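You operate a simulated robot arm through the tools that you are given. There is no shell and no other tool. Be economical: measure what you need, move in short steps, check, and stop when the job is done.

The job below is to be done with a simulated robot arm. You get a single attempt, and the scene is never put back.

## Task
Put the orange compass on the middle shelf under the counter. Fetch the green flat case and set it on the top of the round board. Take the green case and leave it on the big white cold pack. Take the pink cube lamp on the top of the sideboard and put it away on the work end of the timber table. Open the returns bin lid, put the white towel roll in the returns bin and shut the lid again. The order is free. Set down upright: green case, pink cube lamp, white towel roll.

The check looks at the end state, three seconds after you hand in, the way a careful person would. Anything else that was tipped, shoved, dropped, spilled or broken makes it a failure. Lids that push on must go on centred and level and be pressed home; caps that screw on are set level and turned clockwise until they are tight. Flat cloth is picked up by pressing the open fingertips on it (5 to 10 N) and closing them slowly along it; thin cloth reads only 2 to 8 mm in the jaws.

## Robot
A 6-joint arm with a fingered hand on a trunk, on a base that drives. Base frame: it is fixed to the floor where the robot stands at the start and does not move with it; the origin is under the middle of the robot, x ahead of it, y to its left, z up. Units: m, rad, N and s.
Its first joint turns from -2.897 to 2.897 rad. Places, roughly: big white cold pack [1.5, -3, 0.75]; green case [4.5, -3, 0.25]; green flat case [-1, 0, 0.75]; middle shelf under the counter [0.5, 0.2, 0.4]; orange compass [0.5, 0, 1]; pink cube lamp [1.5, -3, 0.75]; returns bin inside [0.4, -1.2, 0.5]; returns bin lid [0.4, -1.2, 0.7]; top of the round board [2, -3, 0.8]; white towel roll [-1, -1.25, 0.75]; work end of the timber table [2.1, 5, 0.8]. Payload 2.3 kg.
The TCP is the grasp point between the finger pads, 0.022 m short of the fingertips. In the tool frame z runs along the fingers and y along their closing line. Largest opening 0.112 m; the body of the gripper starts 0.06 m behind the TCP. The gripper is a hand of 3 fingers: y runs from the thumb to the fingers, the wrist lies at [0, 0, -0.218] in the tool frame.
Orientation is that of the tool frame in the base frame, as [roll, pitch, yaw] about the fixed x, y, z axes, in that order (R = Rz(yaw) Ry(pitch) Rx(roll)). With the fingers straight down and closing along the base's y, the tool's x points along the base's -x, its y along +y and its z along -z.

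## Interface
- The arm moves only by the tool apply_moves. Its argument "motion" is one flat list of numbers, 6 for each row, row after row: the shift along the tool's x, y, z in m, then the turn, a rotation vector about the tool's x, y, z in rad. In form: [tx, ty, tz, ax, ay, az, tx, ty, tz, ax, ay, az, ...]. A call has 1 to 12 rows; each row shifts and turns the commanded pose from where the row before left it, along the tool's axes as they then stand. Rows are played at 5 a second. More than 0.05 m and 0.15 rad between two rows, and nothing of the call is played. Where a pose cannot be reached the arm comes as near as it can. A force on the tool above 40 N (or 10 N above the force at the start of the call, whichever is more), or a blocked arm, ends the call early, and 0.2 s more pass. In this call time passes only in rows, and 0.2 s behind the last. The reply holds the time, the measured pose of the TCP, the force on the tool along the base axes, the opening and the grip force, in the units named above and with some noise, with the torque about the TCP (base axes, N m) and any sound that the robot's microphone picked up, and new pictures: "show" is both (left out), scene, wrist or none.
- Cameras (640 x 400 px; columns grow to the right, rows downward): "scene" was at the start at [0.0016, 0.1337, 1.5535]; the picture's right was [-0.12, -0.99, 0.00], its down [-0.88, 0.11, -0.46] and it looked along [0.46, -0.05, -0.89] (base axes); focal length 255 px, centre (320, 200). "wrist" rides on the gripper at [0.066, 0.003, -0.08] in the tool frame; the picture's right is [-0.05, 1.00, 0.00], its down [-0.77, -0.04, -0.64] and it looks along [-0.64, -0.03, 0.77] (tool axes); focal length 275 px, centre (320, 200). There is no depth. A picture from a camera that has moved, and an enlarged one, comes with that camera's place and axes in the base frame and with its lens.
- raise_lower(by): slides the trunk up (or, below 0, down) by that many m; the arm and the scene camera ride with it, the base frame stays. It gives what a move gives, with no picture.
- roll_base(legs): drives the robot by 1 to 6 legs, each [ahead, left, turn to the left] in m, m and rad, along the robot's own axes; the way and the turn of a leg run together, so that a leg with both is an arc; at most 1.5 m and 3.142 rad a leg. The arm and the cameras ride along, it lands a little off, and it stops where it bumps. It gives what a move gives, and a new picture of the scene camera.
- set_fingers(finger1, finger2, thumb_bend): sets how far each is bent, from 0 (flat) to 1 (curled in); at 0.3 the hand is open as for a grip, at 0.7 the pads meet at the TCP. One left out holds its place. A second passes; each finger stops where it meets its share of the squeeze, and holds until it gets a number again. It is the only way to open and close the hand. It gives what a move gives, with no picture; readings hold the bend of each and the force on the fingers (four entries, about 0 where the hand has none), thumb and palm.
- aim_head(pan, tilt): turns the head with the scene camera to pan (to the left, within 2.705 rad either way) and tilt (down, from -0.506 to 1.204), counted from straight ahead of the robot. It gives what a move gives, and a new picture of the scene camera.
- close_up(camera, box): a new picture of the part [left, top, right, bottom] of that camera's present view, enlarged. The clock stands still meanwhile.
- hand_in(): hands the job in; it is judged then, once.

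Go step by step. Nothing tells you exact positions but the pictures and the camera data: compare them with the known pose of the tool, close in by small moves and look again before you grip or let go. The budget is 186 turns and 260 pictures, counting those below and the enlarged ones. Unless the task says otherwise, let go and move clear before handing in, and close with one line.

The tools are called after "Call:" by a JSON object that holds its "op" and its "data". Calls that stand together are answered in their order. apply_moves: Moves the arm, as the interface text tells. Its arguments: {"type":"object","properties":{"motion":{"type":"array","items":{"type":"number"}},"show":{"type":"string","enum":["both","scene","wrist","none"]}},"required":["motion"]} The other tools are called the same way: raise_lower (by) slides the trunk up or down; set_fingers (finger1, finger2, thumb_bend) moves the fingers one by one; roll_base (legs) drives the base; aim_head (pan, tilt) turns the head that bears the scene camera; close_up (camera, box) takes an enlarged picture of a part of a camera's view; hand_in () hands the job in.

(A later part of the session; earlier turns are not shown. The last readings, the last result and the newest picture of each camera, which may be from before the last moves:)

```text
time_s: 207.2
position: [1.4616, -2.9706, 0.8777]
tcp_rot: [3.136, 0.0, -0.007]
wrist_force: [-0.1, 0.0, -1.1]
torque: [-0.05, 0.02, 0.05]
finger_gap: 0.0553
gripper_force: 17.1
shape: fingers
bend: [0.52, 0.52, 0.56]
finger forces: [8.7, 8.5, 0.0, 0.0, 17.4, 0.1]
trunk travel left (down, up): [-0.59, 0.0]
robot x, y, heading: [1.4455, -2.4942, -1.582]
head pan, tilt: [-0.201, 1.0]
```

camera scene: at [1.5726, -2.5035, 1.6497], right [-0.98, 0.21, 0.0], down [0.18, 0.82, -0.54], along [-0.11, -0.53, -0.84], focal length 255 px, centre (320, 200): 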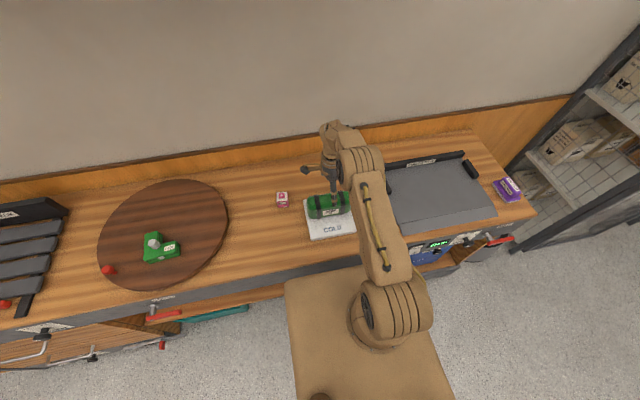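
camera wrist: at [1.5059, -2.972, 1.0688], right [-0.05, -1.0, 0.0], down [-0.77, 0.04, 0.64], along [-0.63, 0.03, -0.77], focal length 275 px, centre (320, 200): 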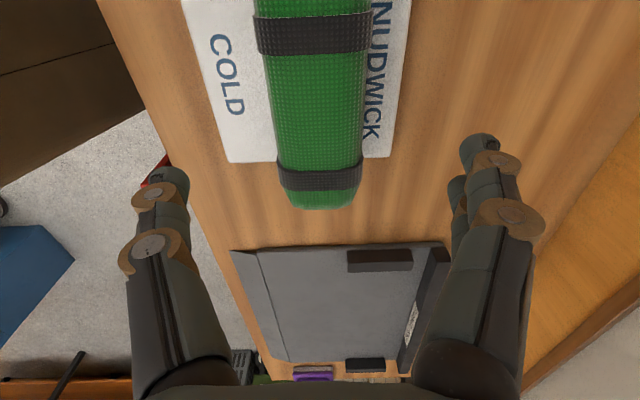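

Call:
{"op": "apply_moves", "data": {"motion": [0, 0, 0.003, 0, 0, 0], "show": "none"}}

Call:
{"op": "set_fingers", "data": {"finger1": 0.42, "finger2": 0.42, "thumb_bend": 0.42}}

Call:
{"op": "set_fingers", "data": {"finger1": 0.3, "finger2": 0.3, "thumb_bend": 0.3}}

Call:
{"op": "apply_moves", "data": {"motion": [0, 0, -0.02, 0, 0, 0, 0, 0, -0.03, 0, 0, 0, 0, 0, -0.03, 0, 0, 0, 0, 0, -0.03, 0, 0, 0], "show": "both"}}

```text
time_s: 207.6
position: [1.462, -2.97, 0.8783]
tcp_rot: [3.133, 0.001, -0.004]
wrist_force: [-0.9, -1.2, 14.8]
torque: [0.0, 0.01, 0.0]
finger_gap: 0.0552
gripper_force: 19.9
shape: fingers
bend: [0.52, 0.52, 0.56]
finger forces: [10.4, 10.2, 0.0, 0.0, 19.1, 0.0]
trunk travel left (down, up): [-0.59, 0.0]
robot x, y, heading: [1.4476, -2.4928, -1.586]
head pan, tilt: [-0.201, 1.0]
```

```text
time_s: 208.6
position: [1.4627, -2.9691, 0.8765]
tcp_rot: [3.137, -0.001, -0.007]
wrist_force: [0.3, 0.8, 3.9]
torque: [-0.01, -0.03, 0.01]
finger_gap: 0.0788
gripper_force: 1.7
shape: fingers
bend: [0.42, 0.42, 0.42]
finger forces: [1.2, 0.9, 0.0, 0.0, 2.3, 0.0]
trunk travel left (down, up): [-0.59, 0.0]
robot x, y, heading: [1.4545, -2.4913, -1.587]
head pan, tilt: [-0.201, 1.0]
```

```text
time_s: 209.6
position: [1.4621, -2.9716, 0.8764]
tcp_rot: [3.138, 0.001, -0.005]
wrist_force: [0.1, -0.3, 0.0]
torque: [-0.01, 0.0, 0.0]
finger_gap: 0.1111
gripper_force: 0.1
shape: fingers
bend: [0.3, 0.3, 0.3]
finger forces: [0.0, 0.0, 0.0, 0.1, 0.0, 0.0]
trunk travel left (down, up): [-0.59, 0.0]
robot x, y, heading: [1.4491, -2.494, -1.585]
head pan, tilt: [-0.201, 1.0]
```

```text
time_s: 210.6
position: [1.4597, -2.9703, 0.9867]
tcp_rot: [3.138, 0.0, -0.004]
wrist_force: [-0.4, 0.4, 0.5]
torque: [0.02, -0.03, -0.01]
finger_gap: 0.1113
gripper_force: 0.0
shape: fingers
bend: [0.3, 0.3, 0.3]
finger forces: [0.1, 0.0, 0.0, 0.1, 0.0, 0.0]
trunk travel left (down, up): [-0.59, 0.0]
robot x, y, heading: [1.4502, -2.4946, -1.587]
head pan, tilt: [-0.201, 1.0]
camera scene: at [1.5725, -2.5035, 1.6497], right [-0.98, 0.21, 0.0], down [0.18, 0.82, -0.54], along [-0.11, -0.53, -0.84], focal length 255 px, centre (320, 200)
camera wrist: at [1.5256, -2.9723, 1.068], right [-0.05, -1.0, 0.0], down [-0.77, 0.04, 0.64], along [-0.63, 0.03, -0.77], focal length 275 px, centre (320, 200)
```

scene: 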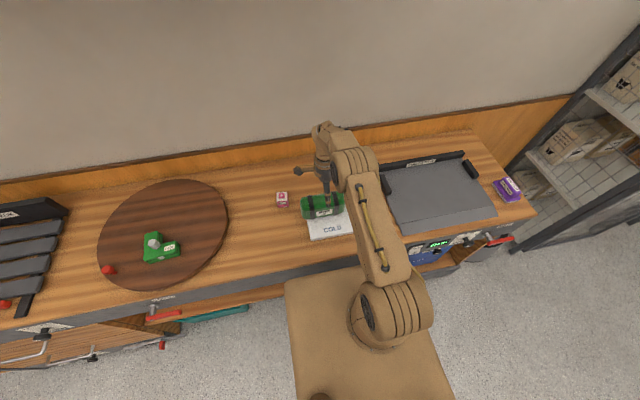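
wrist: 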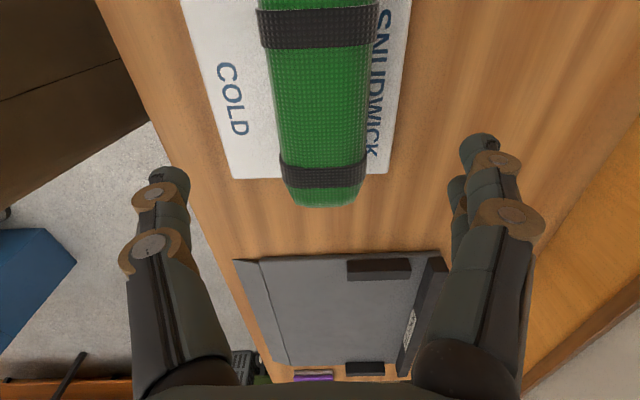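

The case is nicely centred on the cold pack. Now the pink cube lamp at ≈(1.59, -3.09): turn the hand back and shift left.

Call:
{"op": "apply_moves", "data": {"motion": [0, -0.01, -0.01, 0, 0, -0.142, 0, -0.01, 0, 0, 0, -0.142, 0, 0, 0, 0, 0, -0.142, 0, 0, 0, 0, 0, -0.142, 0, 0, 0, 0, 0, -0.142, 0, 0, 0, 0, 0, -0.142, 0, 0, 0, 0, 0, -0.142, 0, 0, 0, 0, 0, -0.142, 0, 0, 0, 0, 0, -0.142, 0, 0, 0, 0, 0, -0.142, 0, 0, 0, 0, 0, -0.142], "show": "none"}}

Call:
{"op": "roll_base", "data": {"legs": [[0, 0.13, 0.015]]}}

Call:
{"op": "apply_moves", "data": {"motion": [0, 0, 0, 0, 0, 0], "show": "wrist"}}

Call:
{"op": "close_up", "data": {"camera": "scene", "box": [240, 110, 440, 270]}}

```text
time_s: 213.0
position: [1.4608, -2.9507, 0.9962]
tcp_rot: [3.141, 0.005, 1.559]
wrist_force: [0.3, 0.8, 0.1]
torque: [-0.02, 0.0, 0.0]
finger_gap: 0.1112
gripper_force: 0.0
shape: fingers
bend: [0.3, 0.3, 0.3]
finger forces: [0.0, 0.0, 0.1, 0.1, 0.0, 0.0]
trunk travel left (down, up): [-0.59, 0.0]
robot x, y, heading: [1.4453, -2.4979, -1.584]
head pan, tilt: [-0.201, 1.0]
```

```text
time_s: 214.3
position: [1.5974, -2.9519, 0.9947]
tcp_rot: [3.141, 0.004, 1.569]
wrist_force: [-0.1, -0.5, 0.0]
torque: [-0.02, 0.02, -0.04]
finger_gap: 0.1112
gripper_force: 0.1
shape: fingers
bend: [0.3, 0.3, 0.3]
finger forces: [0.1, 0.0, 0.1, 0.1, 0.1, 0.0]
trunk travel left (down, up): [-0.59, 0.0]
robot x, y, heading: [1.5732, -2.4925, -1.574]
head pan, tilt: [-0.201, 1.0]
camera scene: at [1.7033, -2.5035, 1.6497], right [-0.98, 0.2, 0.0], down [0.17, 0.82, -0.54], along [-0.11, -0.53, -0.84], focal length 255 px, centre (320, 200)
```

scene: 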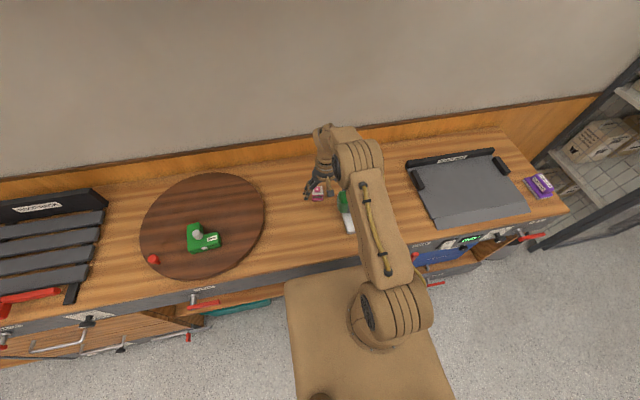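

```text
time_s: 214.7
position: [1.5966, -2.9503, 0.996]
tcp_rot: [3.139, 0.005, 1.568]
wrist_force: [0.3, -0.1, -0.5]
torque: [-0.01, -0.02, 0.0]
finger_gap: 0.1112
gripper_force: 0.1
shape: fingers
bend: [0.3, 0.3, 0.3]
finger forces: [0.0, 0.0, 0.1, 0.0, 0.0, 0.0]
trunk travel left (down, up): [-0.59, 0.0]
robot x, y, heading: [1.577, -2.4977, -1.574]
head pan, tilt: [-0.201, 1.0]
camera wrist: at [1.5981, -2.8842, 1.0763], right [1.0, -0.05, 0.0], down [-0.04, -0.77, 0.64], along [-0.03, -0.64, -0.77], focal length 275 px, centre (320, 200)
```

wrist: 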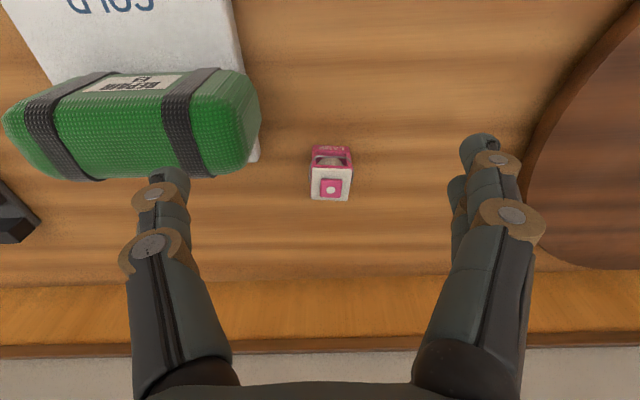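

```text
2.50 times, centred on (340, 190) of scene
camera zoom: at [1.702, -2.5035, 1.6498], right [-0.98, 0.2, 0.0], down [0.17, 0.82, -0.54], along [-0.11, -0.53, -0.84], focal length 637 px, centre (270, 225)
```

zoom: 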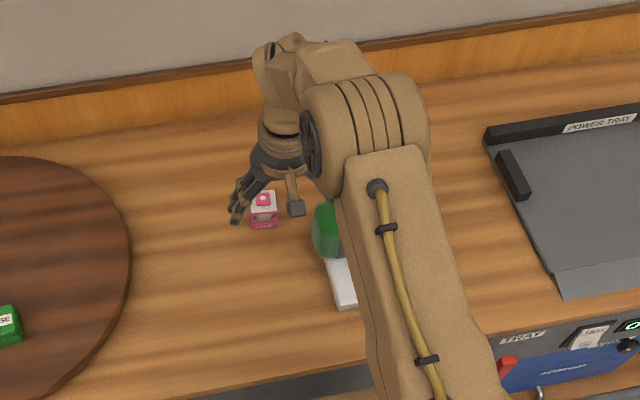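

Cube lamp at about (1.60, -3.055), top ≈0.85. Narrow the fingers and tilt the hand forward to reach it without crossing the green case.

Call:
{"op": "set_fingers", "data": {"finger1": 0.42, "finger2": 0.42, "thumb_bend": 0.42}}

Call:
{"op": "apply_moves", "data": {"motion": [-0.0289, 0, -0.002, 0, -0.133, 0, -0.0289, 0, -0.002, 0, -0.133, 0, -0.0289, 0, -0.002, 0, -0.133, 0], "show": "wrist"}}

```text
time_s: 215.7
position: [1.5951, -2.951, 0.9955]
tcp_rot: [-3.141, 0.005, 1.569]
wrist_force: [0.3, -0.2, -0.3]
torque: [-0.03, 0.0, -0.02]
finger_gap: 0.0788
gripper_force: 0.0
shape: fingers
bend: [0.42, 0.42, 0.42]
finger forces: [0.1, 0.1, 0.1, 0.0, 0.1, 0.1]
trunk travel left (down, up): [-0.59, 0.0]
robot x, y, heading: [1.5737, -2.4947, -1.572]
head pan, tilt: [-0.201, 1.0]
```

```text
time_s: 216.5
position: [1.5963, -3.0357, 1.0134]
tcp_rot: [3.138, 0.405, 1.569]
wrist_force: [0.2, -0.7, 0.0]
torque: [-0.01, -0.02, 0.0]
finger_gap: 0.0785
gripper_force: 0.2
shape: fingers
bend: [0.42, 0.42, 0.42]
finger forces: [0.0, 0.0, 0.0, 0.0, 0.0, 0.0]
trunk travel left (down, up): [-0.59, 0.0]
robot x, y, heading: [1.5783, -2.492, -1.568]
head pan, tilt: [-0.201, 1.0]
camera wrist: at [1.5986, -2.9425, 1.0626], right [1.0, -0.04, 0.02], down [-0.04, -0.46, 0.89], along [-0.03, -0.89, -0.46], focal length 275 px, centre (320, 200)
```

wrist: 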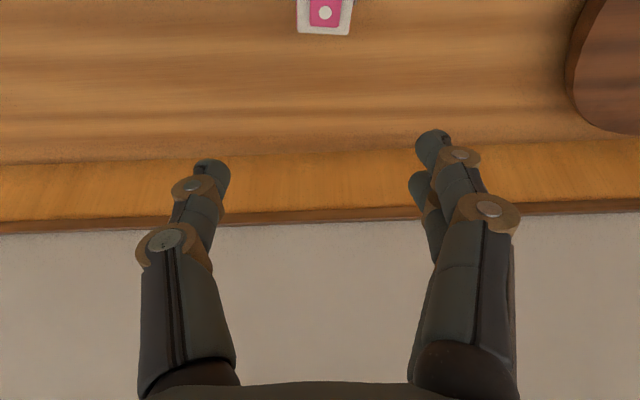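

Triangulated cube top: (1.60, -3.06, 0.843). Lower the trunk and check.

Call:
{"op": "raise_lower", "data": {"by": -0.13}}

Call:
{"op": "apply_moves", "data": {"motion": [-0.023, 0.004, 0.01, 0, 0, 0], "show": "both"}}

```text
time_s: 218.0
position: [1.5953, -3.0343, 0.8843]
tcp_rot: [3.141, 0.403, 1.569]
wrist_force: [-1.0, -0.2, -0.1]
torque: [0.0, -0.01, 0.01]
finger_gap: 0.0789
gripper_force: 0.1
shape: fingers
bend: [0.42, 0.42, 0.42]
finger forces: [0.0, 0.0, 0.1, 0.0, 0.0, 0.0]
trunk travel left (down, up): [-0.46, 0.13]
robot x, y, heading: [1.5777, -2.4965, -1.574]
head pan, tilt: [-0.201, 1.0]
```

```text
time_s: 218.4
position: [1.5984, -3.0616, 0.8837]
tcp_rot: [3.141, 0.402, 1.57]
wrist_force: [0.5, -0.6, -0.5]
torque: [-0.01, 0.03, 0.02]
finger_gap: 0.0788
gripper_force: 0.1
shape: fingers
bend: [0.42, 0.42, 0.42]
finger forces: [0.1, 0.1, 0.0, 0.1, 0.0, 0.0]
trunk travel left (down, up): [-0.46, 0.13]
robot x, y, heading: [1.579, -2.4945, -1.574]
head pan, tilt: [-0.201, 1.0]
camera scene: at [1.7026, -2.5044, 1.5198], right [-0.98, 0.2, 0.0], down [0.17, 0.82, -0.54], along [-0.11, -0.53, -0.84], focal length 255 px, centre (320, 200)
camera wrist: at [1.6008, -2.9687, 0.9321], right [1.0, -0.04, 0.02], down [-0.04, -0.46, 0.89], along [-0.03, -0.89, -0.46], focal length 275 px, centre (320, 200)
```

scene: 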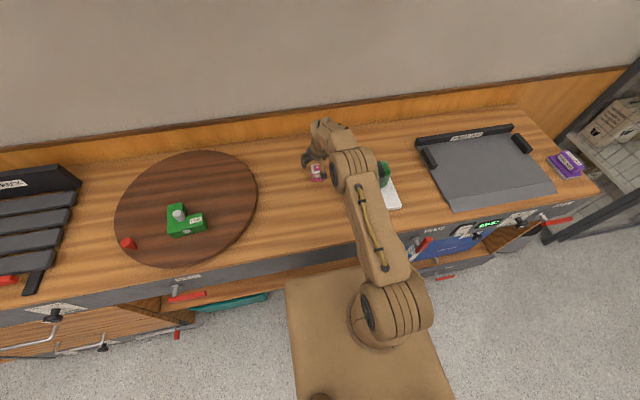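
wrist: 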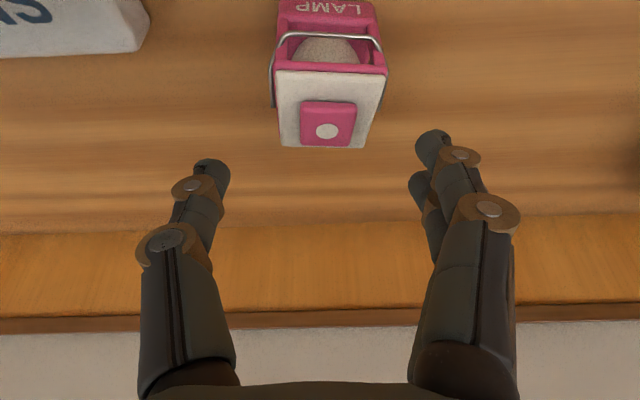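

Aligned with the lamp. Descend along its sides.

Call:
{"op": "apply_moves", "data": {"motion": [0.0059, 0.002, 0.0138, 0, 0, 0, 0.0059, 0, 0.0138, 0, 0, 0, 0.0055, 0, 0.013, 0, 0, 0], "show": "wrist"}}

```text
time_s: 219.2
position: [1.6018, -3.0579, 0.8401]
tcp_rot: [3.139, 0.404, 1.569]
wrist_force: [0.4, 0.3, -1.0]
torque: [0.0, 0.0, 0.04]
finger_gap: 0.0784
gripper_force: 0.0
shape: fingers
bend: [0.42, 0.42, 0.42]
finger forces: [0.1, 0.1, 0.0, 0.0, 0.1, 0.0]
trunk travel left (down, up): [-0.46, 0.13]
robot x, y, heading: [1.5737, -2.4968, -1.574]
head pan, tilt: [-0.201, 1.0]
camera wrist: at [1.6045, -2.9667, 0.8888], right [1.0, -0.04, 0.02], down [-0.04, -0.46, 0.89], along [-0.03, -0.89, -0.46], focal length 275 px, centre (320, 200)
```

wrist: 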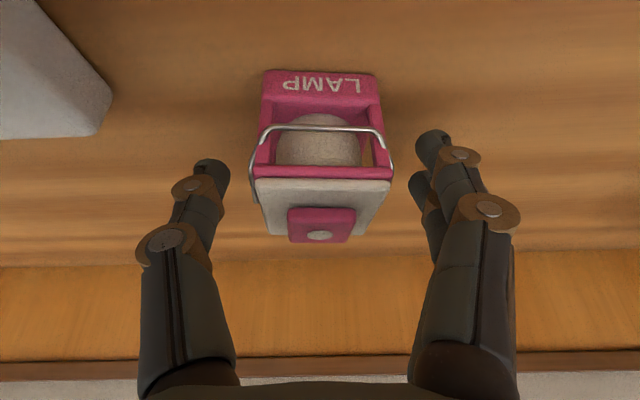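

Call:
{"op": "apply_moves", "data": {"motion": [0.003, 0, 0.0065, 0, 0, 0], "show": "none"}}

Call:
{"op": "set_fingers", "data": {"finger1": 0.62, "finger2": 0.62, "thumb_bend": 0.62}}

Call:
{"op": "raise_lower", "data": {"by": 0.04}}

Call:
{"op": "apply_moves", "data": {"motion": [0, 0, 0, 0, 0, 0], "show": "wrist"}}

```text
time_s: 219.6
position: [1.601, -3.0588, 0.8332]
tcp_rot: [3.141, 0.404, 1.569]
wrist_force: [0.4, 0.0, 0.4]
torque: [0.01, 0.01, 0.03]
finger_gap: 0.0789
gripper_force: 0.1
shape: fingers
bend: [0.42, 0.42, 0.42]
finger forces: [0.1, 0.0, 0.1, 0.1, 0.0, 0.0]
trunk travel left (down, up): [-0.46, 0.13]
robot x, y, heading: [1.5724, -2.4953, -1.575]
head pan, tilt: [-0.201, 1.0]
```

```text
time_s: 220.6
position: [1.6025, -3.058, 0.8335]
tcp_rot: [3.141, 0.403, 1.569]
wrist_force: [-0.3, -0.4, -0.3]
torque: [-0.03, 0.04, 0.01]
finger_gap: 0.039
gripper_force: 6.0
shape: fingers
bend: [0.56, 0.57, 0.58]
finger forces: [3.5, 2.5, 0.0, 0.0, 6.1, 0.0]
trunk travel left (down, up): [-0.46, 0.13]
robot x, y, heading: [1.5767, -2.4953, -1.569]
head pan, tilt: [-0.201, 1.0]
```

```text
time_s: 221.5
position: [1.6018, -3.0584, 0.8734]
tcp_rot: [3.141, 0.402, 1.57]
wrist_force: [0.9, 0.1, -1.0]
torque: [0.02, -0.04, 0.03]
finger_gap: 0.0392
gripper_force: 6.4
shape: fingers
bend: [0.56, 0.58, 0.58]
finger forces: [3.5, 2.7, 0.0, 0.0, 6.2, 0.0]
trunk travel left (down, up): [-0.5, 0.09]
robot x, y, heading: [1.5784, -2.4935, -1.571]
head pan, tilt: [-0.201, 1.0]
```

```text
time_s: 221.9
position: [1.6021, -3.0602, 0.8732]
tcp_rot: [3.141, 0.403, 1.569]
wrist_force: [0.2, -0.6, -0.5]
torque: [0.01, 0.01, 0.0]
finger_gap: 0.0392
gripper_force: 5.9
shape: fingers
bend: [0.56, 0.58, 0.58]
finger forces: [3.5, 2.6, 0.1, 0.1, 6.2, 0.0]
trunk travel left (down, up): [-0.5, 0.09]
robot x, y, heading: [1.5784, -2.4919, -1.573]
head pan, tilt: [-0.201, 1.0]
camera wrist: at [1.604, -2.9665, 0.9215], right [1.0, -0.04, 0.02], down [-0.04, -0.46, 0.89], along [-0.03, -0.89, -0.46], focal length 275 px, centre (320, 200)
```

wrist: 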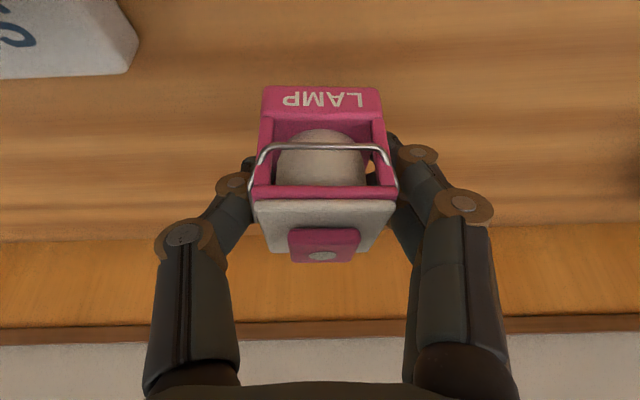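

Lamp held gently and level. Tighten slightly, lift, back off and look toward the timber table.

Call:
{"op": "set_fingers", "data": {"finger1": 0.66, "finger2": 0.66, "thumb_bend": 0.66}}

Call:
{"op": "raise_lower", "data": {"by": 0.09}}

Call:
{"op": "roll_base", "data": {"legs": [[-0.6, 0, 0], [0, 0, 1.57], [0, 0, 1.57]]}}

Call:
{"op": "aim_head", "data": {"pan": 0.0, "tilt": 0.3}}

```text
time_s: 222.9
position: [1.6013, -3.0595, 0.8728]
tcp_rot: [-3.141, 0.403, 1.57]
wrist_force: [1.3, 0.2, -0.8]
torque: [-0.03, -0.03, 0.02]
finger_gap: 0.0381
gripper_force: 9.9
shape: fingers
bend: [0.57, 0.59, 0.6]
finger forces: [5.4, 4.6, 0.1, 0.0, 10.1, 0.1]
trunk travel left (down, up): [-0.5, 0.09]
robot x, y, heading: [1.5787, -2.4937, -1.572]
head pan, tilt: [-0.201, 1.0]
```

```text
time_s: 224.1
position: [1.6016, -3.0587, 0.9621]
tcp_rot: [-3.141, 0.403, 1.568]
wrist_force: [-0.2, 0.2, -1.0]
torque: [-0.03, -0.01, 0.01]
finger_gap: 0.0382
gripper_force: 9.9
shape: fingers
bend: [0.57, 0.59, 0.6]
finger forces: [5.5, 4.6, 0.0, 0.1, 10.1, 0.0]
trunk travel left (down, up): [-0.59, 0.0]
robot x, y, heading: [1.5769, -2.4945, -1.579]
head pan, tilt: [-0.201, 1.0]
```

```text
time_s: 235.2
position: [1.5369, -1.3248, 0.9631]
tcp_rot: [3.141, 0.404, -1.55]
wrist_force: [0.0, 0.3, -0.6]
torque: [-0.01, -0.01, -0.02]
finger_gap: 0.038
gripper_force: 10.0
shape: fingers
bend: [0.57, 0.59, 0.6]
finger forces: [5.4, 4.7, 0.0, 0.0, 10.0, 0.0]
trunk travel left (down, up): [-0.59, 0.0]
robot x, y, heading: [1.573, -1.8834, 1.59]
head pan, tilt: [-0.201, 1.0]
camera scene: at [1.4459, -1.8815, 1.6498], right [0.98, -0.18, 0.0], down [-0.15, -0.83, -0.54], along [0.1, 0.53, -0.84], focal length 255 px, centre (320, 200)
```

scene: 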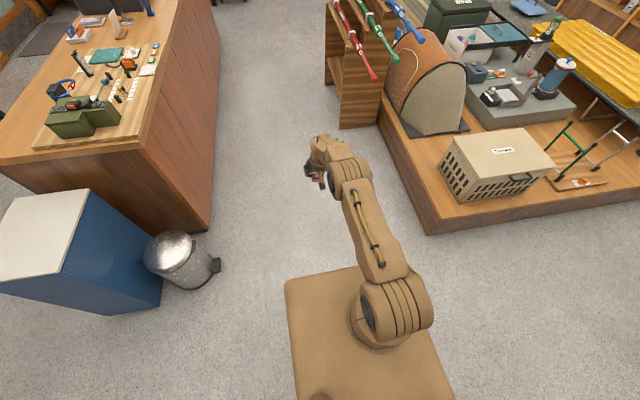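

```text
time_s: 236.3
position: [1.5373, -1.3255, 0.9633]
tcp_rot: [3.141, 0.404, -1.548]
wrist_force: [1.1, 0.0, -1.3]
torque: [-0.01, -0.02, -0.01]
finger_gap: 0.0381
gripper_force: 10.5
shape: fingers
bend: [0.57, 0.59, 0.6]
finger forces: [5.4, 4.8, 0.0, 0.0, 10.0, 0.0]
trunk travel left (down, up): [-0.59, 0.0]
robot x, y, heading: [1.5767, -1.889, 1.591]
head pan, tilt: [0.0, 0.3]
camera scene: at [1.4315, -1.8567, 1.7092], right [1.0, 0.02, 0.0], down [0.01, -0.3, -0.95], along [-0.02, 0.95, -0.3], focal length 255 px, centre (320, 200)
```

scene: 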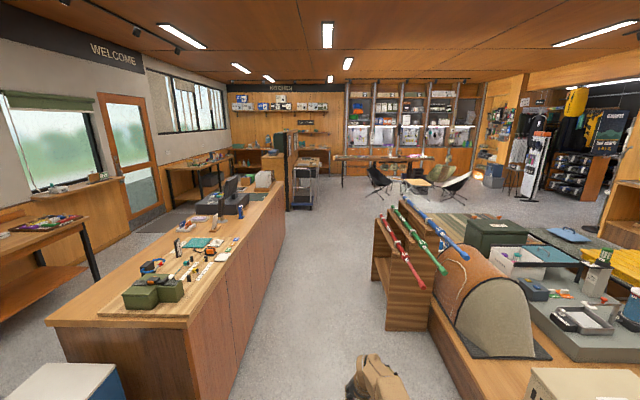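

Aisle between counter and display is clear around x≈1.4. Drive up it toward the table.

Call:
{"op": "roll_base", "data": {"legs": [[0, 0.17, -0.02], [1.5, 0, 0], [1.5, 0, 0], [1.4, 0, 0]]}}

```text
time_s: 258.4
position: [1.41, 3.0799, 0.9631]
tcp_rot: [3.142, 0.403, -1.583]
wrist_force: [0.1, 0.2, -1.1]
torque: [0.04, 0.01, -0.02]
finger_gap: 0.0381
gripper_force: 10.0
shape: fingers
bend: [0.57, 0.59, 0.6]
finger forces: [5.4, 4.9, 0.0, 0.0, 10.1, 0.1]
trunk travel left (down, up): [-0.59, 0.0]
robot x, y, heading: [1.4253, 2.518, 1.562]
head pan, tilt: [0.0, 0.3]
camera scene: at [1.2867, 2.5525, 1.7092], right [1.0, -0.01, 0.0], down [0.0, -0.3, -0.96], along [0.01, 0.96, -0.3], focal length 255 px, centre (320, 200)
```

scene: 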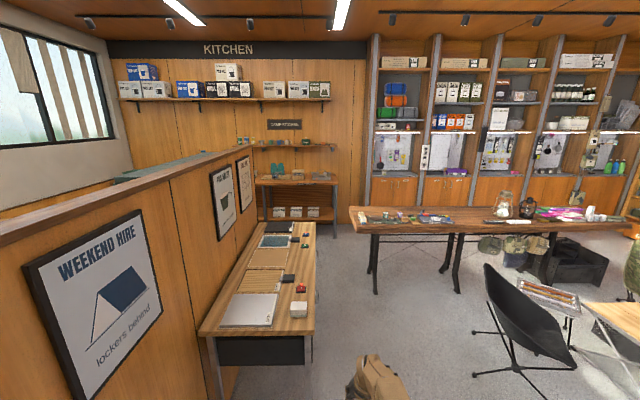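

Call:
{"op": "close_up", "data": {"camera": "scene", "box": [330, 170, 640, 300]}}

Call:
{"op": "roll_base", "data": {"legs": [[1.0, -0.55, 0]]}}

Call:
{"op": "aim_head", "data": {"pan": 0.0, "tilt": 0.6}}

Call:
{"op": "close_up", "data": {"camera": "scene", "box": [160, 100, 480, 300]}}

```text
2.06 times, centred on (485, 235) of scene
camera zoom: at [1.2867, 2.5525, 1.7092], right [1.0, -0.01, 0.0], down [0.0, -0.3, -0.96], along [0.01, 0.96, -0.3], focal length 526 px, centre (-21, 128)
```

zoom: 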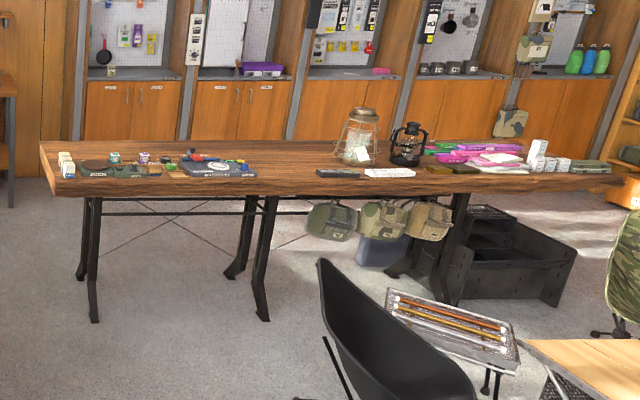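

```text
time_s: 264.2
position: [1.974, 4.0738, 0.9626]
tcp_rot: [-3.141, 0.404, -1.585]
wrist_force: [-0.7, 0.5, -0.7]
torque: [0.0, -0.01, 0.0]
finger_gap: 0.038
gripper_force: 10.4
shape: fingers
bend: [0.57, 0.59, 0.6]
finger forces: [5.4, 4.9, 0.0, 0.0, 10.1, 0.1]
trunk travel left (down, up): [-0.59, 0.0]
robot x, y, heading: [1.9899, 3.5093, 1.558]
head pan, tilt: [0.0, 0.3]
camera scene: at [1.85, 3.547, 1.7093], right [1.0, -0.01, 0.0], down [0.0, -0.3, -0.96], along [0.01, 0.96, -0.3], focal length 255 px, centre (320, 200)
```

scene: 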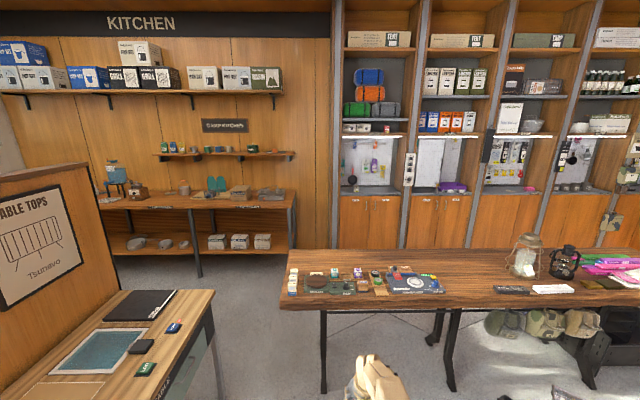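

```text
time_s: 265.0
position: [1.9752, 4.0729, 0.9641]
tcp_rot: [-3.141, 0.403, -1.586]
wrist_force: [0.6, 0.1, -0.4]
torque: [-0.02, 0.03, 0.01]
finger_gap: 0.0381
gripper_force: 10.2
shape: fingers
bend: [0.57, 0.59, 0.6]
finger forces: [5.3, 5.0, 0.0, 0.0, 10.1, 0.0]
trunk travel left (down, up): [-0.59, 0.0]
robot x, y, heading: [1.989, 3.5102, 1.554]
head pan, tilt: [0.0, 0.6]
camera scene: at [1.8497, 3.5418, 1.6818], right [1.0, -0.01, 0.0], down [-0.01, -0.56, -0.83], along [0.01, 0.83, -0.56], focal length 255 px, centre (320, 200)
```

scene: 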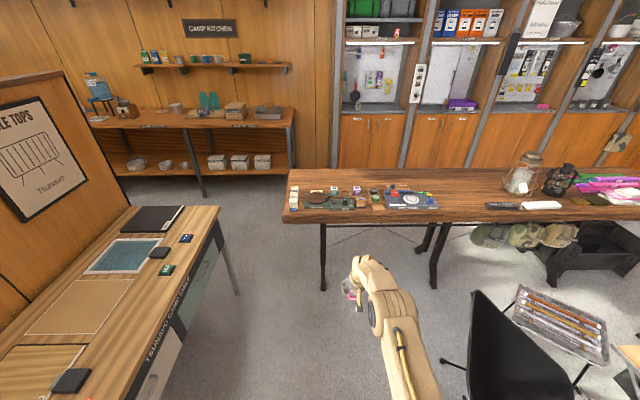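

```text
2.00 times, centred on (320, 200) of scene
camera zoom: at [1.8497, 3.5418, 1.6818], right [1.0, -0.01, 0.0], down [-0.01, -0.56, -0.83], along [0.01, 0.83, -0.56], focal length 509 px, centre (320, 200)
```

zoom: 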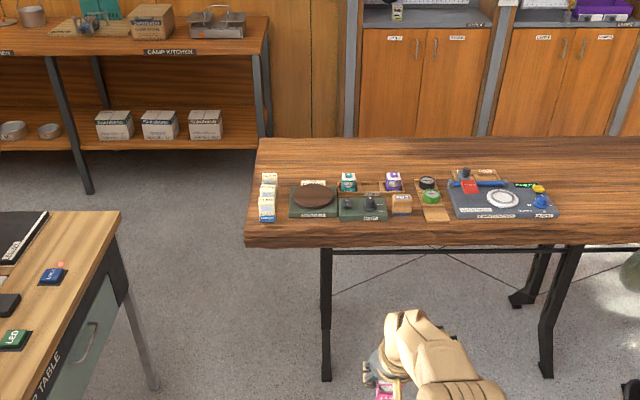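

The timber table's left (work) end is cluttered with small items; I need a free spot. Move closer and look from above.

Call:
{"op": "roll_base", "data": {"legs": [[0.55, 0, 0.013]]}}

Call:
{"op": "aim_head", "data": {"pan": 0.0, "tilt": 0.9}}

Call:
{"op": "close_up", "data": {"camera": "scene", "box": [200, 60, 520, 260]}}

```text
time_s: 268.2
position: [1.9784, 4.6225, 0.9635]
tcp_rot: [3.14, 0.405, -1.579]
wrist_force: [0.9, -0.6, 0.1]
torque: [-0.02, -0.02, -0.01]
finger_gap: 0.0379
gripper_force: 9.8
shape: fingers
bend: [0.57, 0.59, 0.6]
finger forces: [5.3, 4.9, 0.0, 0.0, 10.1, 0.0]
trunk travel left (down, up): [-0.59, 0.0]
robot x, y, heading: [1.9977, 4.0565, 1.57]
head pan, tilt: [0.0, 0.6]
camera scene: at [1.8556, 4.0894, 1.6818], right [1.0, -0.01, 0.0], down [0.0, -0.57, -0.82], along [0.01, 0.82, -0.57], focal length 255 px, centre (320, 200)
```

scene: 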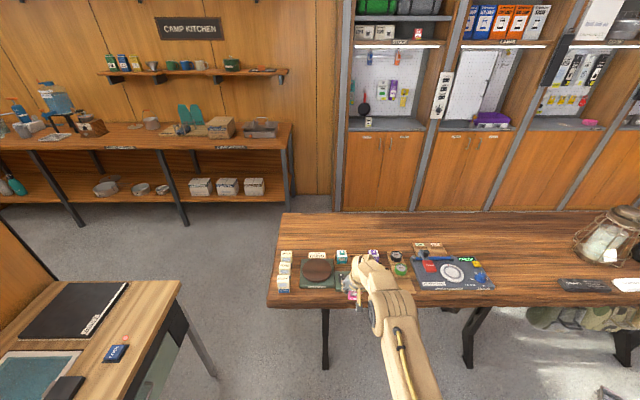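

```text
time_s: 269.0
position: [1.9764, 4.6217, 0.963]
tcp_rot: [3.14, 0.402, -1.579]
wrist_force: [0.4, -0.3, -0.7]
torque: [0.02, 0.0, -0.01]
finger_gap: 0.0381
gripper_force: 10.4
shape: fingers
bend: [0.57, 0.59, 0.6]
finger forces: [5.3, 4.9, 0.1, 0.0, 10.2, 0.0]
trunk travel left (down, up): [-0.59, 0.0]
robot x, y, heading: [1.9977, 4.059, 1.567]
head pan, tilt: [0.0, 0.901]
camera scene: at [1.8555, 4.0761, 1.657], right [1.0, -0.01, 0.0], down [-0.01, -0.78, -0.62], along [0.0, 0.62, -0.78], focal length 255 px, centre (320, 200)
```

scene: 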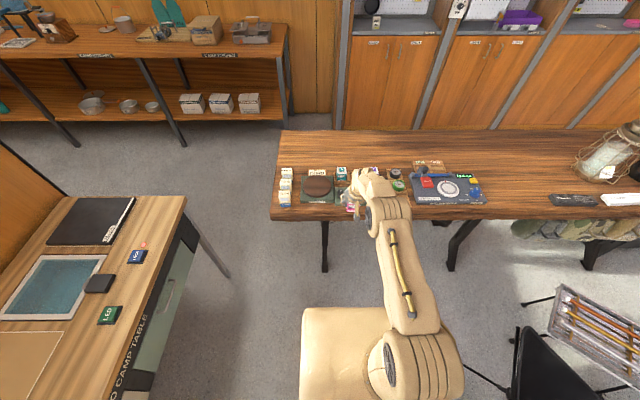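

```text
2.00 times, centred on (360, 160) of scene
camera zoom: at [1.8555, 4.0761, 1.657], right [1.0, -0.01, 0.0], down [-0.01, -0.78, -0.62], along [0.0, 0.62, -0.78], focal length 509 px, centre (240, 280)
```

zoom: 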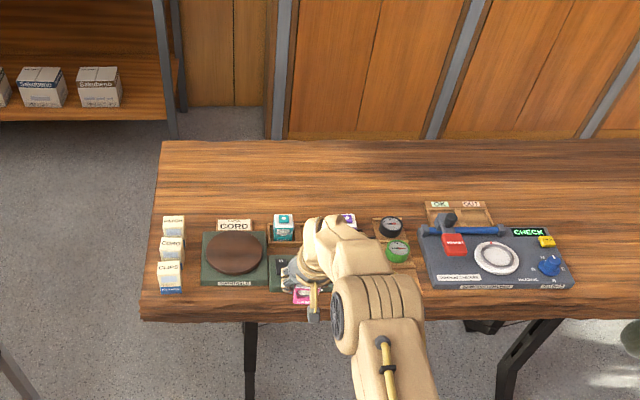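

Front strip is too narrow, but there's a free strip behind the items (y≈5.0–5.25). With the tilted hand I can set the lamp at about (1.92, 5.06) from the front.

Call:
{"op": "roll_base", "data": {"legs": [[0.3, 0.06, 0], [0.13, 0, 0]]}}

Call:
{"op": "apply_moves", "data": {"motion": [0, 0, 0, 0, 0, 0], "show": "wrist"}}

Call:
{"op": "close_up", "data": {"camera": "scene", "box": [240, 60, 480, 260]}}

```text
time_s: 271.9
position: [1.9197, 5.0497, 0.9624]
tcp_rot: [-3.141, 0.404, -1.577]
wrist_force: [-0.3, 0.7, -0.5]
torque: [-0.02, 0.03, 0.03]
finger_gap: 0.0381
gripper_force: 10.3
shape: fingers
bend: [0.57, 0.59, 0.6]
finger forces: [5.4, 5.0, 0.0, 0.1, 10.1, 0.0]
trunk travel left (down, up): [-0.59, 0.0]
robot x, y, heading: [1.9404, 4.484, 1.568]
head pan, tilt: [0.0, 0.901]
camera scene: at [1.7982, 4.5031, 1.657], right [1.0, 0.0, 0.0], down [0.0, -0.78, -0.62], along [0.0, 0.62, -0.78], focal length 255 px, centre (320, 200)
```

scene: 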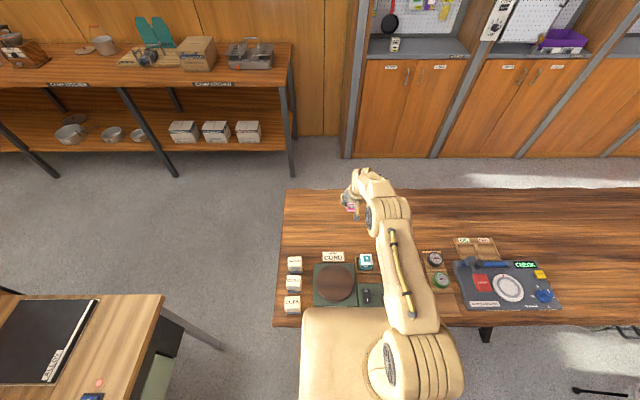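

```text
time_s: 272.3
position: [1.9179, 5.0482, 0.9626]
tcp_rot: [3.141, 0.403, -1.575]
wrist_force: [-0.1, -0.1, 0.4]
torque: [0.01, 0.01, -0.04]
finger_gap: 0.038
gripper_force: 10.4
shape: fingers
bend: [0.57, 0.59, 0.6]
finger forces: [5.4, 4.8, 0.0, 0.0, 10.1, 0.1]
trunk travel left (down, up): [-0.59, 0.0]
robot x, y, heading: [1.9399, 4.4839, 1.565]
head pan, tilt: [0.0, 0.901]
camera wrist: at [1.9139, 4.9557, 1.0116], right [-1.0, 0.05, 0.02], down [0.04, 0.46, 0.89], along [0.03, 0.89, -0.46], focal length 275 px, centre (320, 200)
```

wrist: 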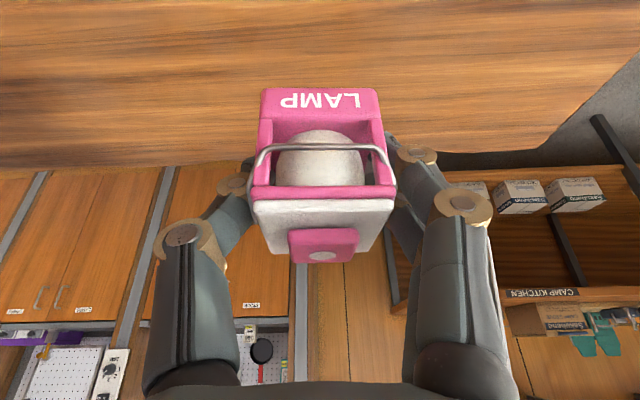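

```text
2.00 times, centred on (360, 160) of scene
camera zoom: at [1.7982, 4.5018, 1.657], right [1.0, 0.0, 0.0], down [0.0, -0.78, -0.62], along [0.0, 0.62, -0.78], focal length 509 px, centre (240, 280)
```

zoom: 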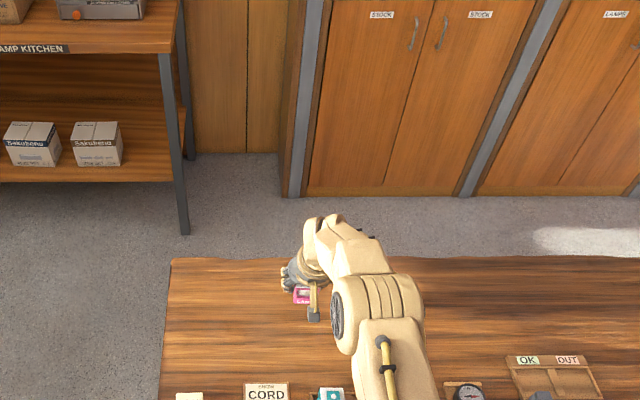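

Lower the lamp onto the free strip.

Call:
{"op": "raise_lower", "data": {"by": -0.12}}

Call:
{"op": "apply_moves", "data": {"motion": [0.002, 0, 0.0046, 0, 0, 0, 0.002, 0, 0.0046, 0, 0, 0], "show": "both"}}

```text
time_s: 273.8
position: [1.9184, 5.0488, 0.843]
tcp_rot: [3.14, 0.402, -1.575]
wrist_force: [0.6, 0.6, -1.4]
torque: [-0.01, 0.0, -0.03]
finger_gap: 0.0381
gripper_force: 10.3
shape: fingers
bend: [0.57, 0.59, 0.6]
finger forces: [5.4, 4.8, 0.0, 0.1, 10.1, 0.1]
trunk travel left (down, up): [-0.47, 0.12]
robot x, y, heading: [1.9415, 4.4853, 1.566]
head pan, tilt: [0.0, 0.901]
```

```text
time_s: 274.4
position: [1.9179, 5.0499, 0.8345]
tcp_rot: [3.141, 0.405, -1.575]
wrist_force: [-0.3, 1.0, -0.9]
torque: [0.0, 0.0, -0.03]
finger_gap: 0.0378
gripper_force: 9.8
shape: fingers
bend: [0.57, 0.59, 0.6]
finger forces: [5.5, 4.8, 0.0, 0.0, 10.3, 0.1]
trunk travel left (down, up): [-0.47, 0.12]
robot x, y, heading: [1.9407, 4.4849, 1.564]
head pan, tilt: [0.0, 0.901]
camera scene: at [1.7982, 4.5024, 1.537], right [1.0, 0.0, 0.0], down [0.0, -0.78, -0.62], along [0.0, 0.62, -0.78], focal length 255 px, centre (320, 200)
camera wrist: at [1.9136, 4.9563, 0.882], right [-1.0, 0.05, 0.02], down [0.04, 0.46, 0.89], along [0.03, 0.89, -0.46], focal length 275 px, centre (320, 200)
```

scene: 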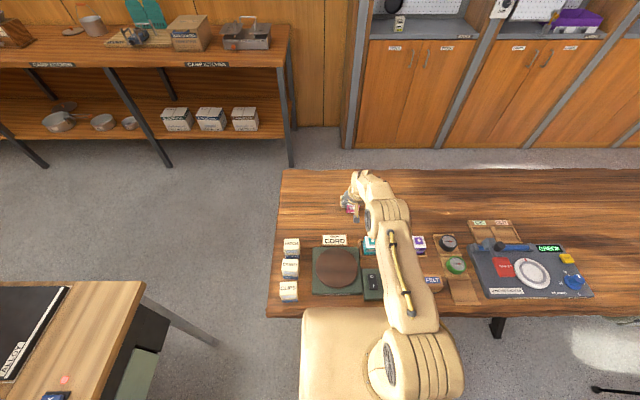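
wrist: 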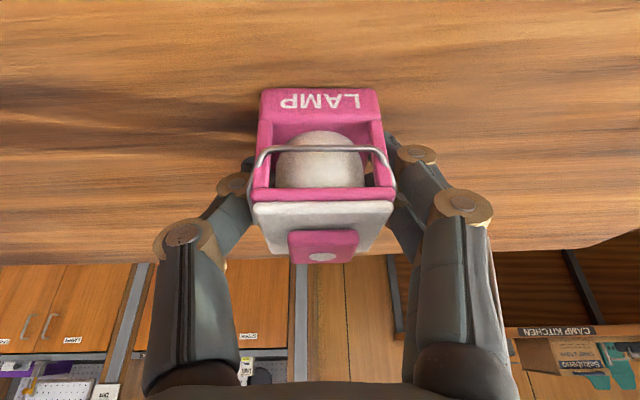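

Call:
{"op": "apply_moves", "data": {"motion": [0.0016, 0, 0.0037, 0, 0, 0, 0.0016, 0, 0.0037, 0, 0, 0], "show": "none"}}

Call:
{"op": "apply_moves", "data": {"motion": [0.0016, 0, 0.0037, 0, 0, 0], "show": "wrist"}}

```text
time_s: 275.0
position: [1.9174, 5.0482, 0.8305]
tcp_rot: [3.141, 0.413, -1.576]
wrist_force: [-2.4, 4.9, 27.3]
torque: [0.25, 0.33, -0.12]
finger_gap: 0.0378
gripper_force: 16.8
shape: fingers
bend: [0.61, 0.61, 0.61]
finger forces: [15.5, 7.2, 0.0, 0.0, 11.8, 0.0]
trunk travel left (down, up): [-0.47, 0.12]
robot x, y, heading: [1.9422, 4.4851, 1.564]
head pan, tilt: [0.0, 0.901]
```

```text
time_s: 275.4
position: [1.9177, 5.0501, 0.8307]
tcp_rot: [3.141, 0.42, -1.578]
wrist_force: [-1.6, -3.4, 19.0]
torque: [0.0, 0.22, 0.01]
finger_gap: 0.0377
gripper_force: 16.0
shape: fingers
bend: [0.62, 0.6, 0.61]
finger forces: [14.3, 5.8, 0.0, 0.1, 12.0, 0.0]
trunk travel left (down, up): [-0.47, 0.12]
robot x, y, heading: [1.9408, 4.4841, 1.567]
head pan, tilt: [0.0, 0.901]
stopped in row 1: the force on the tool passed its limit at 43 N (the readings are from after the stop); the commanded pose is now the measured one
camera wrist: at [1.9132, 4.9565, 0.8762], right [-1.0, 0.05, 0.02], down [0.04, 0.44, 0.9], along [0.03, 0.9, -0.44], focal length 275 px, centre (320, 200)
```

wrist: 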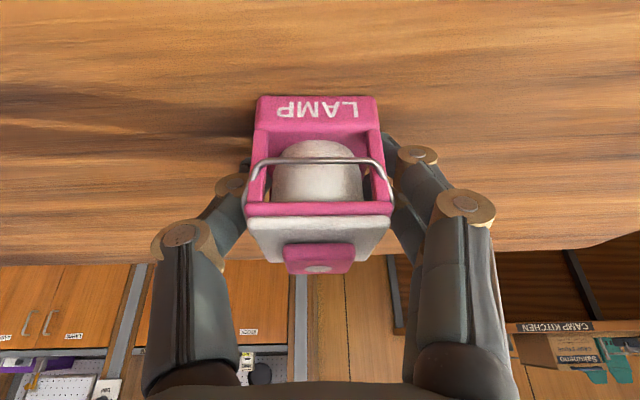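

In contact. Ease up a few mm and release.

Call:
{"op": "apply_moves", "data": {"motion": [-0.0014, 0, -0.0032, 0, 0, 0], "show": "none"}}

Call:
{"op": "set_fingers", "data": {"finger1": 0.5, "finger2": 0.5, "thumb_bend": 0.5}}

Call:
{"op": "set_fingers", "data": {"finger1": 0.4, "finger2": 0.4, "thumb_bend": 0.4}}

Call:
{"op": "apply_moves", "data": {"motion": [0, 0, 0, 0, 0, 0], "show": "wrist"}}

```text
time_s: 275.8
position: [1.9163, 5.0497, 0.8296]
tcp_rot: [3.138, 0.414, -1.576]
wrist_force: [0.5, -3.7, 8.9]
torque: [0.04, 0.06, -0.01]
finger_gap: 0.0376
gripper_force: 11.7
shape: fingers
bend: [0.61, 0.6, 0.61]
finger forces: [6.7, 5.4, 0.0, 0.0, 12.3, 0.1]
trunk travel left (down, up): [-0.47, 0.12]
robot x, y, heading: [1.9417, 4.4873, 1.564]
head pan, tilt: [0.0, 0.901]
```

```text
time_s: 276.8
position: [1.917, 5.0502, 0.8305]
tcp_rot: [3.138, 0.415, -1.576]
wrist_force: [2.7, -1.1, 7.6]
torque: [-0.06, 0.17, 0.05]
finger_gap: 0.0463
gripper_force: 4.4
shape: fingers
bend: [0.58, 0.5, 0.5]
finger forces: [7.8, 0.0, 0.1, 0.1, 0.0, 0.0]
trunk travel left (down, up): [-0.47, 0.12]
robot x, y, heading: [1.9439, 4.4846, 1.565]
head pan, tilt: [0.0, 0.901]
```

```text
time_s: 277.8
position: [1.9178, 5.0524, 0.8295]
tcp_rot: [3.139, 0.412, -1.576]
wrist_force: [-0.3, -0.3, 1.0]
torque: [0.01, -0.01, 0.03]
finger_gap: 0.0834
gripper_force: 0.0
shape: fingers
bend: [0.4, 0.4, 0.4]
finger forces: [0.1, 0.0, 0.1, 0.0, 0.0, 0.0]
trunk travel left (down, up): [-0.47, 0.12]
robot x, y, heading: [1.9382, 4.4849, 1.568]
head pan, tilt: [0.0, 0.901]
```

```text
time_s: 278.2
position: [1.9165, 5.052, 0.8286]
tcp_rot: [3.14, 0.413, -1.576]
wrist_force: [0.8, 0.3, 0.3]
torque: [0.0, 0.01, -0.05]
finger_gap: 0.0833
gripper_force: 0.0
shape: fingers
bend: [0.4, 0.4, 0.4]
finger forces: [0.0, 0.0, 0.1, 0.0, 0.1, 0.1]
trunk travel left (down, up): [-0.47, 0.12]
robot x, y, heading: [1.9406, 4.486, 1.564]
head pan, tilt: [0.0, 0.901]
camera wrist: at [1.9127, 4.9583, 0.8768], right [-1.0, 0.05, 0.02], down [0.04, 0.45, 0.89], along [0.03, 0.89, -0.45], focal length 275 px, centre (320, 200)
```

wrist: 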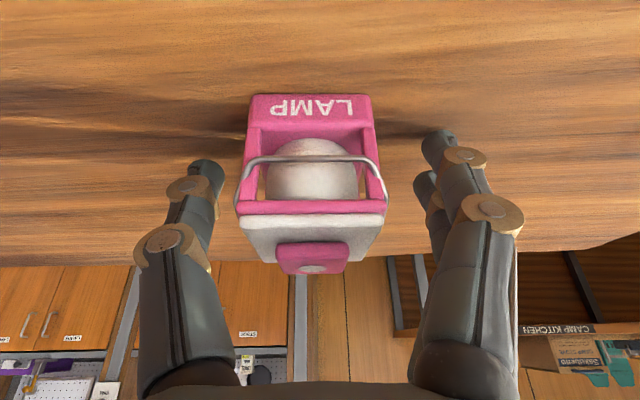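

Lamp stands upright. Withdraw straight up, then check from the scene camera.

Call:
{"op": "raise_lower", "data": {"by": 0.12}}

Call:
{"op": "roll_base", "data": {"legs": [[-0.6, 0, 0]]}}

Call:
{"op": "close_up", "data": {"camera": "scene", "box": [240, 60, 520, 240]}}

```text
time_s: 279.7
position: [1.9167, 5.0514, 0.9513]
tcp_rot: [-3.141, 0.414, -1.578]
wrist_force: [-0.3, -0.8, -0.7]
torque: [0.01, 0.01, -0.01]
finger_gap: 0.0837
gripper_force: 0.1
shape: fingers
bend: [0.4, 0.4, 0.4]
finger forces: [0.1, 0.0, 0.0, 0.0, 0.0, 0.1]
trunk travel left (down, up): [-0.59, 0.0]
robot x, y, heading: [1.9387, 4.4856, 1.567]
head pan, tilt: [0.0, 0.901]
```

```text
time_s: 283.1
position: [1.9166, 4.4468, 0.9497]
tcp_rot: [3.139, 0.413, -1.585]
wrist_force: [0.5, 0.0, 0.1]
torque: [-0.02, 0.01, -0.01]
finger_gap: 0.0835
gripper_force: 0.1
shape: fingers
bend: [0.4, 0.4, 0.4]
finger forces: [0.0, 0.1, 0.1, 0.0, 0.0, 0.0]
trunk travel left (down, up): [-0.59, 0.0]
robot x, y, heading: [1.9335, 3.8796, 1.556]
head pan, tilt: [0.0, 0.901]
camera scene: at [1.7925, 3.8989, 1.657], right [1.0, -0.01, 0.0], down [-0.01, -0.78, -0.62], along [0.01, 0.62, -0.78], focal length 255 px, centre (320, 200)
```

scene: 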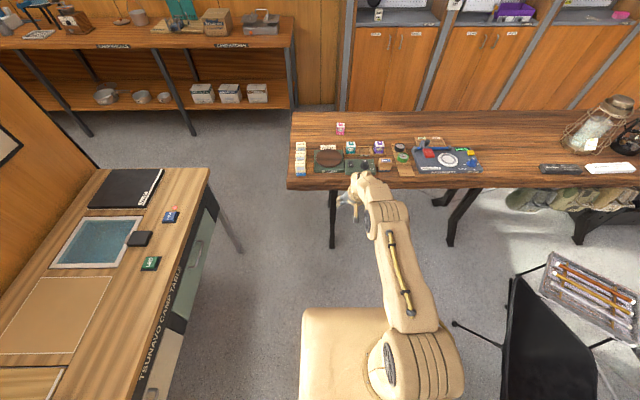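

```text
2.22 times, centred on (380, 150) of scene
camera zoom: at [1.7925, 3.8989, 1.657], right [1.0, -0.01, 0.0], down [-0.01, -0.78, -0.62], along [0.01, 0.62, -0.78], focal length 566 px, centre (187, 311)
```

zoom: 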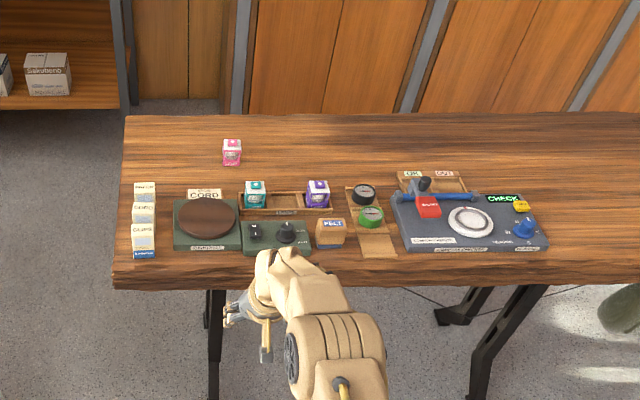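

Lamp is upright on the work end. Now drive back down the aisle toward the towel roll on the games table.

Call:
{"op": "roll_base", "data": {"legs": [[-0.9, 0.52, 0.013], [-1.5, 0, 0], [-1.5, 0, 0]]}}

```text
time_s: 302.5
position: [1.3787, 0.5567, 0.9496]
tcp_rot: [3.141, 0.414, -1.569]
wrist_force: [0.0, -0.2, 0.0]
torque: [-0.02, -0.01, -0.01]
finger_gap: 0.0837
gripper_force: 0.2
shape: fingers
bend: [0.4, 0.4, 0.4]
finger forces: [0.1, 0.0, 0.1, 0.0, 0.1, 0.1]
trunk travel left (down, up): [-0.59, 0.0]
robot x, y, heading: [1.41, -0.0092, 1.579]
head pan, tilt: [0.0, 0.901]
camera scene: at [1.2651, 0.0052, 1.657], right [1.0, 0.0, 0.0], down [0.0, -0.78, -0.62], along [0.0, 0.62, -0.78], focal length 255 px, centre (320, 200)
```

scene: 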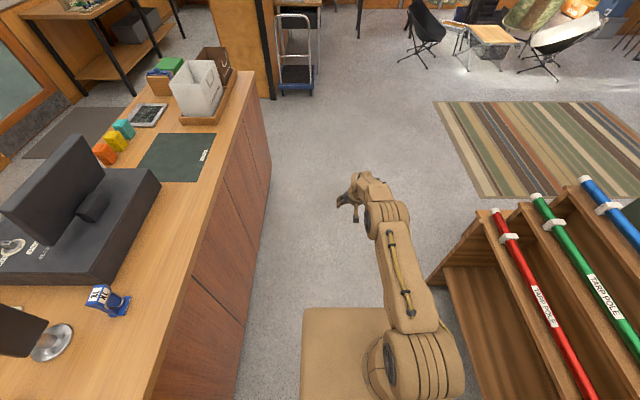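

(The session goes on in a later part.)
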